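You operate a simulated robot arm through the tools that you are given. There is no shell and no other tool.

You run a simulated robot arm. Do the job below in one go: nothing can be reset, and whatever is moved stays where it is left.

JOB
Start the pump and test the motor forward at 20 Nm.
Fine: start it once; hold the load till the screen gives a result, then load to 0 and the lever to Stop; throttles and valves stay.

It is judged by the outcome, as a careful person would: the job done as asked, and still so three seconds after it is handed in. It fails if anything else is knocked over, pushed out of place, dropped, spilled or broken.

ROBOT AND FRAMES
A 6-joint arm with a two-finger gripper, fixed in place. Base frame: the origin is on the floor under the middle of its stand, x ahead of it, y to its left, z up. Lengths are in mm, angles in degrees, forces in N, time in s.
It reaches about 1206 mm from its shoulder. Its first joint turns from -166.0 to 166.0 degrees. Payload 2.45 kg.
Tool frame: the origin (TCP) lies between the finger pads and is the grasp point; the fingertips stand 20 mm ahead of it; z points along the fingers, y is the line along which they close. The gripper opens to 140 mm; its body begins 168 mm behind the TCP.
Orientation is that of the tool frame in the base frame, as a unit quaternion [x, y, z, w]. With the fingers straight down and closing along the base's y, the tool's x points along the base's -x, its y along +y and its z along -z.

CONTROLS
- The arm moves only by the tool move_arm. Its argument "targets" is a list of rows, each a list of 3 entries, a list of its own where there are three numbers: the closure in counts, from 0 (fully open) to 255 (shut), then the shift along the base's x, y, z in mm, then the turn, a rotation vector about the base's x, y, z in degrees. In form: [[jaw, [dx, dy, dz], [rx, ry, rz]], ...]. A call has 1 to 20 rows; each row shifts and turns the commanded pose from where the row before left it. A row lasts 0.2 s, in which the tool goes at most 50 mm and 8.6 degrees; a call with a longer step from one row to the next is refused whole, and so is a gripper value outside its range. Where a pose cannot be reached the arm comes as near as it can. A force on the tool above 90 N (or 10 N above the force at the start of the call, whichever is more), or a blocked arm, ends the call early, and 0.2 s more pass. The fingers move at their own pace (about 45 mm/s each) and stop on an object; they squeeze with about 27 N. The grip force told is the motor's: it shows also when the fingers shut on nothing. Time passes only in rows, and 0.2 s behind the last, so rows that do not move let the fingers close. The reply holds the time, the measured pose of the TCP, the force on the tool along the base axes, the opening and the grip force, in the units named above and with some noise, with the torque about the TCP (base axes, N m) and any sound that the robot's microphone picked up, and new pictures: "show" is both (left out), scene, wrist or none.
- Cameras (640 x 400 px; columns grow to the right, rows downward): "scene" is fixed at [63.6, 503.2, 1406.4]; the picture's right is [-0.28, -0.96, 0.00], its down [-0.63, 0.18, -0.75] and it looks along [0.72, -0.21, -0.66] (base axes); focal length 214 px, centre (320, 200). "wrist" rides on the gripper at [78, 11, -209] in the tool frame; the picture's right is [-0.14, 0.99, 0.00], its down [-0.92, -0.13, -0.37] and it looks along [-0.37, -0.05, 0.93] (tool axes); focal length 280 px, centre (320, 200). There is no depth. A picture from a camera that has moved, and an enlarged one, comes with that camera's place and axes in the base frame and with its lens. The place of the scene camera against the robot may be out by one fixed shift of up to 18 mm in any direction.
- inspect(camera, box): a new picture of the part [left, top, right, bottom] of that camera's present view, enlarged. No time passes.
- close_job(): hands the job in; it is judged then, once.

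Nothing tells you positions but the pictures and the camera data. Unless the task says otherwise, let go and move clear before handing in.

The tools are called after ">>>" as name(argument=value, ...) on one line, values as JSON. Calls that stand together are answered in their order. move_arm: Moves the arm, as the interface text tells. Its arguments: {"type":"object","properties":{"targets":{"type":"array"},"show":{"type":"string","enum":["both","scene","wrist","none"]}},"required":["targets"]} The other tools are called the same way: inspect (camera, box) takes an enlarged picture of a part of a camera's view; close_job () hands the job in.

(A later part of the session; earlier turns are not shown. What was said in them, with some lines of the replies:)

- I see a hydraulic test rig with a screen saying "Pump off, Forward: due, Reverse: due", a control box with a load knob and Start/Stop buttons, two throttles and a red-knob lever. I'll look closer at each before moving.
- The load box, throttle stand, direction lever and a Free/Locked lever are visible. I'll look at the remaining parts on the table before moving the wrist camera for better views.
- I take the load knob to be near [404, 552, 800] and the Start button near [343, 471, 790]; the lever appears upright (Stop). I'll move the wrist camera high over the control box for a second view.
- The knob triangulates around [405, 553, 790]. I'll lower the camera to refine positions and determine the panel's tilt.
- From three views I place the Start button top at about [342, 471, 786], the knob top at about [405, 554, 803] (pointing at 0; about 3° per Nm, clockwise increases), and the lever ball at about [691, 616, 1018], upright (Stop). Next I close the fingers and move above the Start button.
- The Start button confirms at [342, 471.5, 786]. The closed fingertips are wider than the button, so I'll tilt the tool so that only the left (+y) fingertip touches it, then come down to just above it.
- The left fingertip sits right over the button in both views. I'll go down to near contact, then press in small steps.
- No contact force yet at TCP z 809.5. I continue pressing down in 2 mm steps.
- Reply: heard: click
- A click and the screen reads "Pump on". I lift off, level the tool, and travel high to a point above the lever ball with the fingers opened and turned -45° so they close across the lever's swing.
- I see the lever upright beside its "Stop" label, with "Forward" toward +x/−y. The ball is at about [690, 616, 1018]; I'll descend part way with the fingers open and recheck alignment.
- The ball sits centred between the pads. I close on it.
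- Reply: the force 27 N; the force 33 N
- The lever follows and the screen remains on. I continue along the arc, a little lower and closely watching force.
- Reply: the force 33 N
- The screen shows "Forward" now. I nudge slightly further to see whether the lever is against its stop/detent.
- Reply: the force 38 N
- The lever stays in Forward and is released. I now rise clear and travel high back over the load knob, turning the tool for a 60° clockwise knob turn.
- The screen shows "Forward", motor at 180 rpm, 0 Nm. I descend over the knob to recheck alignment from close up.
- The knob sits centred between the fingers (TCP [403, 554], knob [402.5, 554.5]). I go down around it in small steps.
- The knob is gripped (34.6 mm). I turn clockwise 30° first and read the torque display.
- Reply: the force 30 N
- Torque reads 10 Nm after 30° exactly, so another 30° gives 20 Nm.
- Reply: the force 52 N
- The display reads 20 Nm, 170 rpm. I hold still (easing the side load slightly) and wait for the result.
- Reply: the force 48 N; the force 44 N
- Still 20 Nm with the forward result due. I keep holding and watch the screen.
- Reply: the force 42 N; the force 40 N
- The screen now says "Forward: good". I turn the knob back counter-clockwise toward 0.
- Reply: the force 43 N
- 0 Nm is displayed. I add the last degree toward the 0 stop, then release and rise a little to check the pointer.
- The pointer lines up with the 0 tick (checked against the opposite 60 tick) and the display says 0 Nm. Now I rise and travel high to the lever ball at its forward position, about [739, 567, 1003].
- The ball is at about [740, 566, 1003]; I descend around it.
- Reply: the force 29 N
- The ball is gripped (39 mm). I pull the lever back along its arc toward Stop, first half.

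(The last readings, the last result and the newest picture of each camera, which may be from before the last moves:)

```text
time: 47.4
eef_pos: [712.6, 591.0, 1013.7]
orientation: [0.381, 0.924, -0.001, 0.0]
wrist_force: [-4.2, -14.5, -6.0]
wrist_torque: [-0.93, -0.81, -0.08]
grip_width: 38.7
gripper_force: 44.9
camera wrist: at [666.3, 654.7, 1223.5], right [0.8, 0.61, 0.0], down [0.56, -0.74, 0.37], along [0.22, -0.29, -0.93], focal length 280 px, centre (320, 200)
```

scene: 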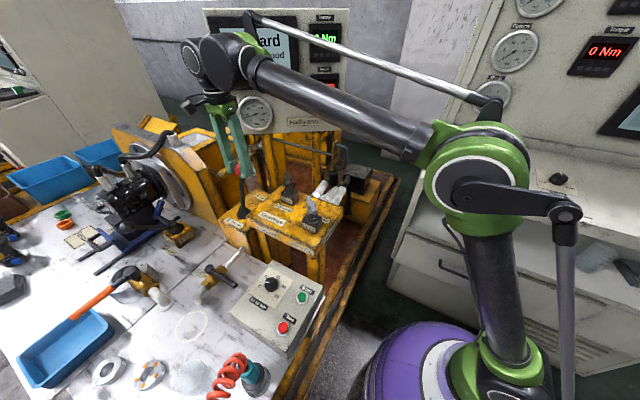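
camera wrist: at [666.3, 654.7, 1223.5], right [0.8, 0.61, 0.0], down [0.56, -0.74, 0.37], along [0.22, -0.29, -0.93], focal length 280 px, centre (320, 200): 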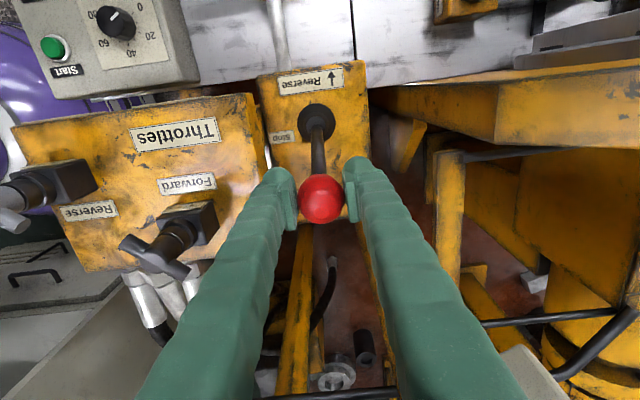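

>>> move_arm(targets=[[255, [-5.9, 6.1, 1.0], [0, 0, 0]], [255, [-5.9, 6.1, 0.8], [0, 0, 0]], [255, [-5.9, 6.1, 0.5], [0, 0, 0]], [255, [-5.9, 6.1, 0.2], [0, 0, 0]], [255, [0, 0, 0], [0, 0, 0]]])

>>> inspect(camera="wrist", box=[220, 60, 420, 220])

>>> inspect(camera="scene", box=[180, 0, 360, 220])

```text
time: 48.6
eef_pos: [687.6, 616.2, 1015.7]
orientation: [0.381, 0.925, 0.0, 0.0]
wrist_force: [1.5, -7.4, 3.2]
wrist_torque: [-0.82, -0.85, -0.07]
grip_width: 37.8
gripper_force: 45.0
camera wrist: at [641.9, 678.8, 1225.6], right [0.8, 0.61, 0.0], down [0.56, -0.74, 0.37], along [0.22, -0.29, -0.93], focal length 280 px, centre (320, 200)
```

scene: 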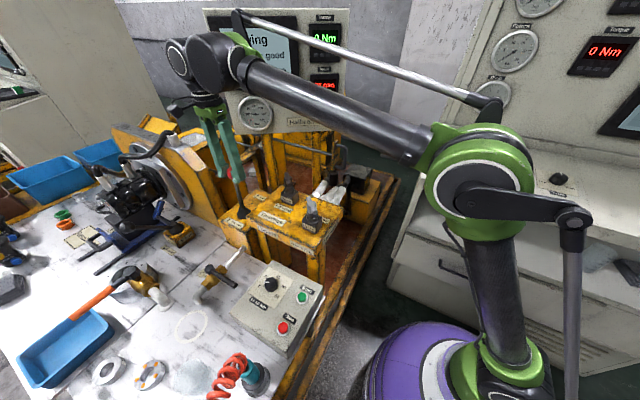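
wrist: 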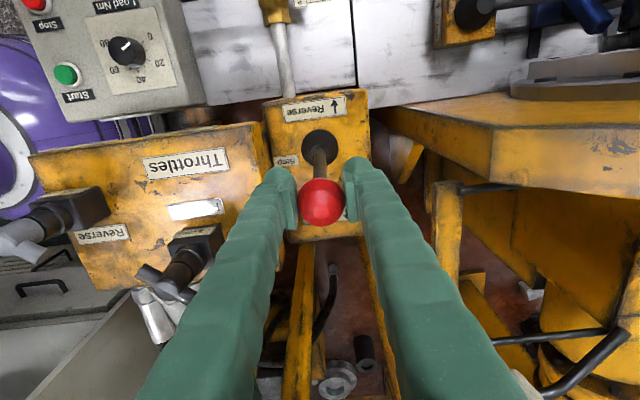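

```text
2.50 times, centred on (320, 140) of wrist
camera zoom: at [641.9, 678.8, 1225.6], right [0.8, 0.61, 0.0], down [0.56, -0.74, 0.37], along [0.22, -0.29, -0.93], focal length 701 px, centre (320, 350)
```

zoom: 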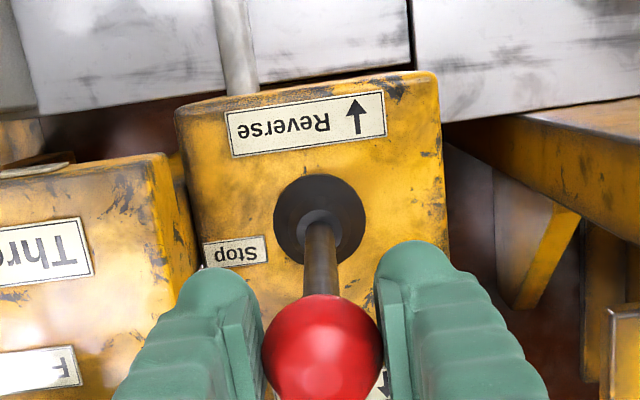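

```text
1.82 times, centred on (270, 110) of scene
camera zoom: at [63.6, 503.2, 1406.4], right [-0.28, -0.96, 0.0], down [-0.63, 0.18, -0.75], along [0.72, -0.21, -0.66], focal length 390 px, centre (411, 364)
```

zoom: 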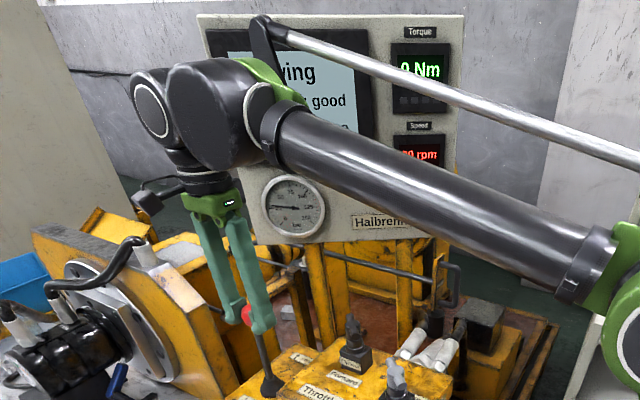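

The screen now shows "…wing" (slowing) so the motor is out of Forward; the ball looks about 5 mm short of its original upright position. I move it the remaining bit back.

>>> move_arm(targets=[[255, [-1.8, 1.8, 0], [0, 0, 0]], [255, [-1.8, 1.8, 0], [0, 0, 0]], [255, [0, 0, 0], [0, 0, 0]]], show="wrist")

>>> inspect(camera="wrist", box=[220, 60, 420, 220])

```text
time: 49.4
eef_pos: [685.9, 618.5, 1015.4]
orientation: [0.381, 0.925, 0.0, 0.0]
wrist_force: [-8.4, -17.1, -22.6]
wrist_torque: [-0.82, -0.84, -0.21]
grip_width: 37.5
gripper_force: 45.4
camera wrist: at [639.6, 681.7, 1225.7], right [0.8, 0.61, 0.0], down [0.56, -0.74, 0.37], along [0.22, -0.29, -0.93], focal length 280 px, centre (320, 200)
```

wrist: 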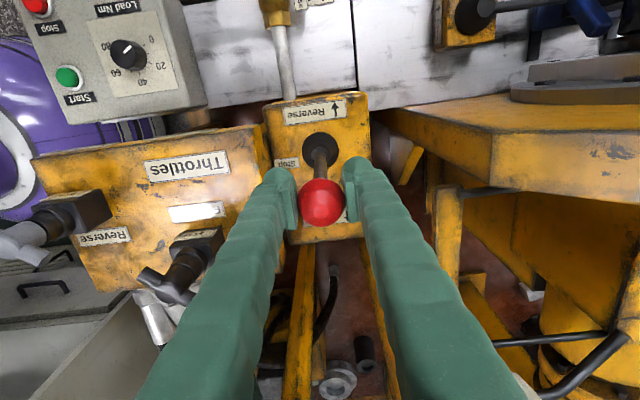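

```text
2.50 times, centred on (320, 140) of wrist
camera zoom: at [639.6, 681.7, 1225.7], right [0.8, 0.61, 0.0], down [0.56, -0.74, 0.37], along [0.22, -0.29, -0.93], focal length 701 px, centre (320, 350)
```

zoom: 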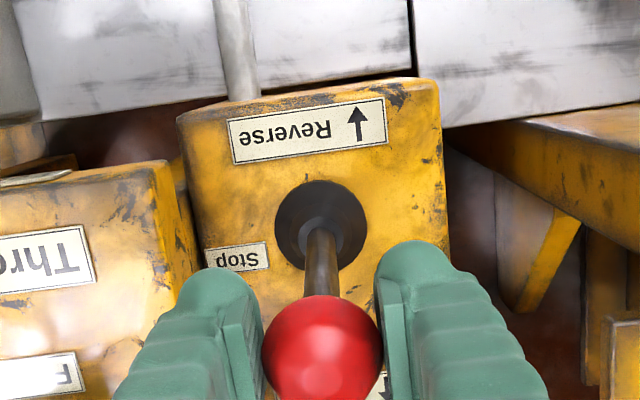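

>>> move_arm(targets=[[100, [-0.8, 0.8, 0], [0, 0, 0]], [100, [0, 0, 0], [0, 0, 0]], [100, [0, 0, 0], [0, 0, 0]], [100, [0, 0, 0], [0, 0, 0]]], show="wrist")

>>> inspect(camera="wrist", box=[220, 60, 420, 220])

```text
time: 50.4
eef_pos: [684.5, 619.6, 1016.4]
orientation: [0.381, 0.925, 0.0, 0.0]
wrist_force: [0.9, -0.8, 0.1]
wrist_torque: [-0.04, 0.01, 0.0]
grip_width: 85.3
gripper_force: 0.0
camera wrist: at [638.7, 683.0, 1226.4], right [0.8, 0.61, 0.0], down [0.56, -0.74, 0.37], along [0.22, -0.29, -0.93], focal length 280 px, centre (320, 200)
```

wrist: 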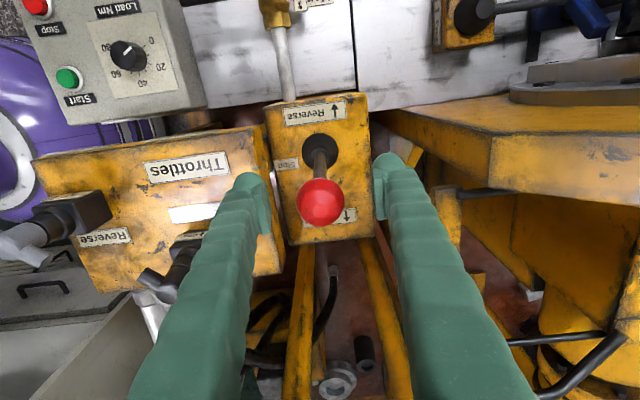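

```text
2.50 times, centred on (320, 140) of wrist
camera zoom: at [638.7, 683.0, 1226.4], right [0.8, 0.61, 0.0], down [0.56, -0.74, 0.37], along [0.22, -0.29, -0.93], focal length 701 px, centre (320, 350)
```

zoom: 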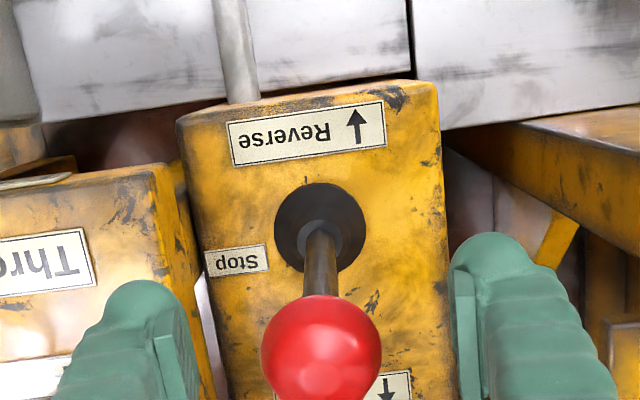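

The lever is upright at its original Stop position and released. I rise and return to the start area so the whole screen is visible.

>>> move_arm(targets=[[100, [0, 0, 35], [0, 0, 0]], [100, [0, 0, 35], [0, 0, 0]], [100, [0, 0, 35], [0, 0, 0]], [100, [0, 0, 35], [0, 0, 0]], [100, [-21.6, -36.2, 0], [0, 0, 4.5]], [100, [-21.6, -36.2, 0], [0, 0, 4.5]], [100, [-21.6, -36.2, 0], [0, 0, 4.5]], [100, [-21.6, -36.2, 0], [0, 0, 4.5]], [100, [-21.6, -36.2, 0], [0, 0, 4.5]], [100, [-21.6, -36.2, 0], [0, 0, 4.5]], [100, [-21.6, -36.2, 0], [0, 0, 4.5]], [100, [-21.6, -36.2, 0], [0, 0, 4.5]], [100, [-21.6, -36.2, 0], [0, 0, 4.5]], [100, [-21.6, -36.2, 0], [0, 0, 4.5]], [100, [0, 0, 0], [0, 0, 0]]])

>>> inspect(camera="scene", box=[200, 0, 360, 140])

>>> inspect(camera="scene", box=[180, 130, 360, 270])

>>> inspect(camera="scene", box=[240, 255, 310, 315])

```text
time: 53.6
eef_pos: [468.2, 257.9, 1156.2]
orientation: [-0.002, 1.0, 0.0, -0.001]
wrist_force: [0.8, -0.3, -0.2]
wrist_torque: [0.03, 0.02, -0.01]
grip_width: 85.0
gripper_force: 0.1
camera wrist: at [391.9, 268.6, 1366.3], right [0.13, 0.99, 0.0], down [0.92, -0.12, 0.37], along [0.37, -0.05, -0.93], focal length 280 px, centre (320, 200)
```

scene: 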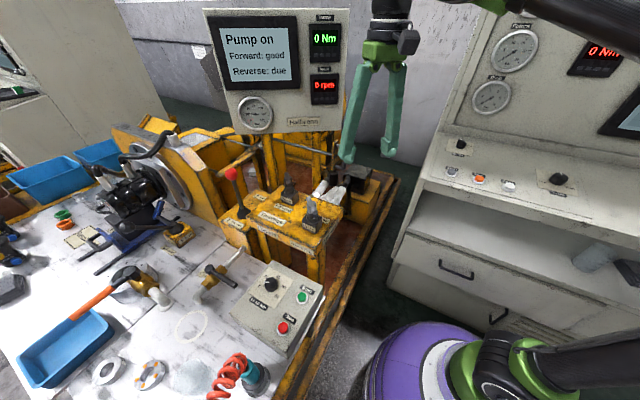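
wrist: 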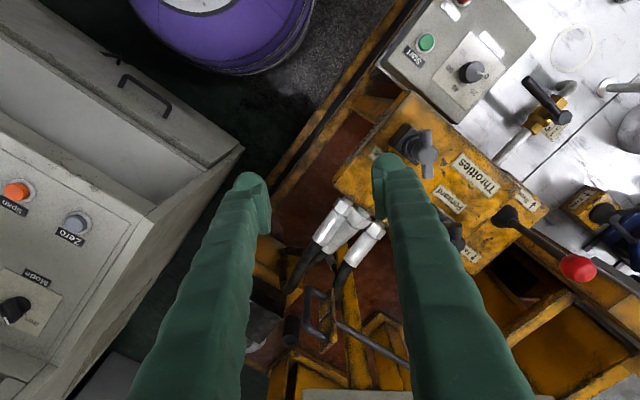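

```text
2.86 times, centred on (280, 70) of scene
camera zoom: at [63.6, 503.2, 1406.4], right [-0.28, -0.96, 0.0], down [-0.63, 0.18, -0.75], along [0.72, -0.21, -0.66], focal length 613 px, centre (434, 571)
```

zoom: 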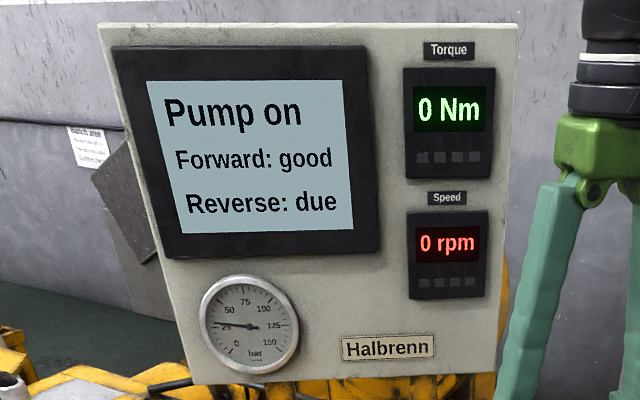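

```text
2.86 times, centred on (270, 200) of scene
camera zoom: at [63.6, 503.2, 1406.4], right [-0.28, -0.96, 0.0], down [-0.63, 0.18, -0.75], along [0.72, -0.21, -0.66], focal length 613 px, centre (463, 200)
```

zoom: 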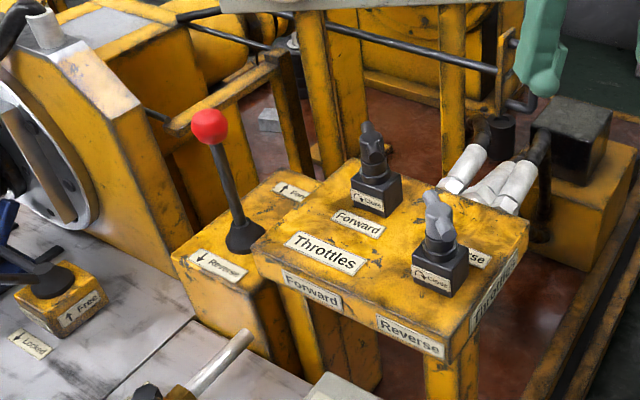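

```text
6.67 times, centred on (275, 285) of scene
camera zoom: at [63.6, 503.2, 1406.4], right [-0.28, -0.96, 0.0], down [-0.63, 0.18, -0.75], along [0.72, -0.21, -0.66], focal length 1430 px, centre (620, -367)
```

zoom: 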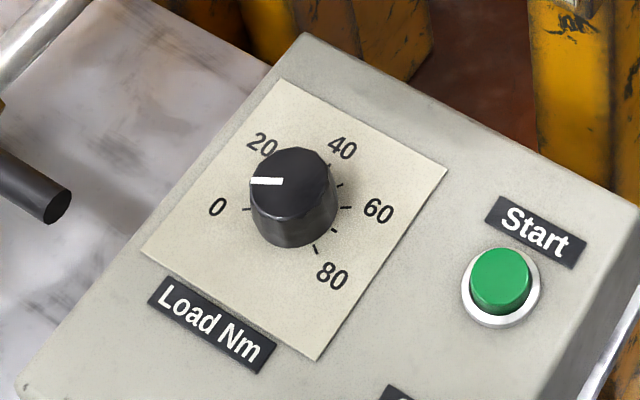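

The screen reads "Pump on, Forward: good", 0 Nm and 0 rpm. The lever is upright at Stop, the knob is at 0, and the throttles and valves look as they did at the start. The arm is clear and holding nothing, so I hand in the job.

>>> close_job()

```text
The job is handed in.
```

The forward test at 20 Nm is done, and the screen shows "Forward: good". The job is handed in.

- **Pump:** I pressed Start once. The pump is still running, since you didn't ask for it to be stopped.
- **Test:** With the lever in Forward, I turned the load to 20 Nm and the motor ran at 170 rpm. I held it there for about 7 s, until the result appeared.
- **Afterwards:** The load knob is back at 0 and the lever is at Stop, with the screen showing 0 Nm and 0 rpm.
- **Not touched:** I didn't touch the throttles or valves. The reverse test still shows as due.
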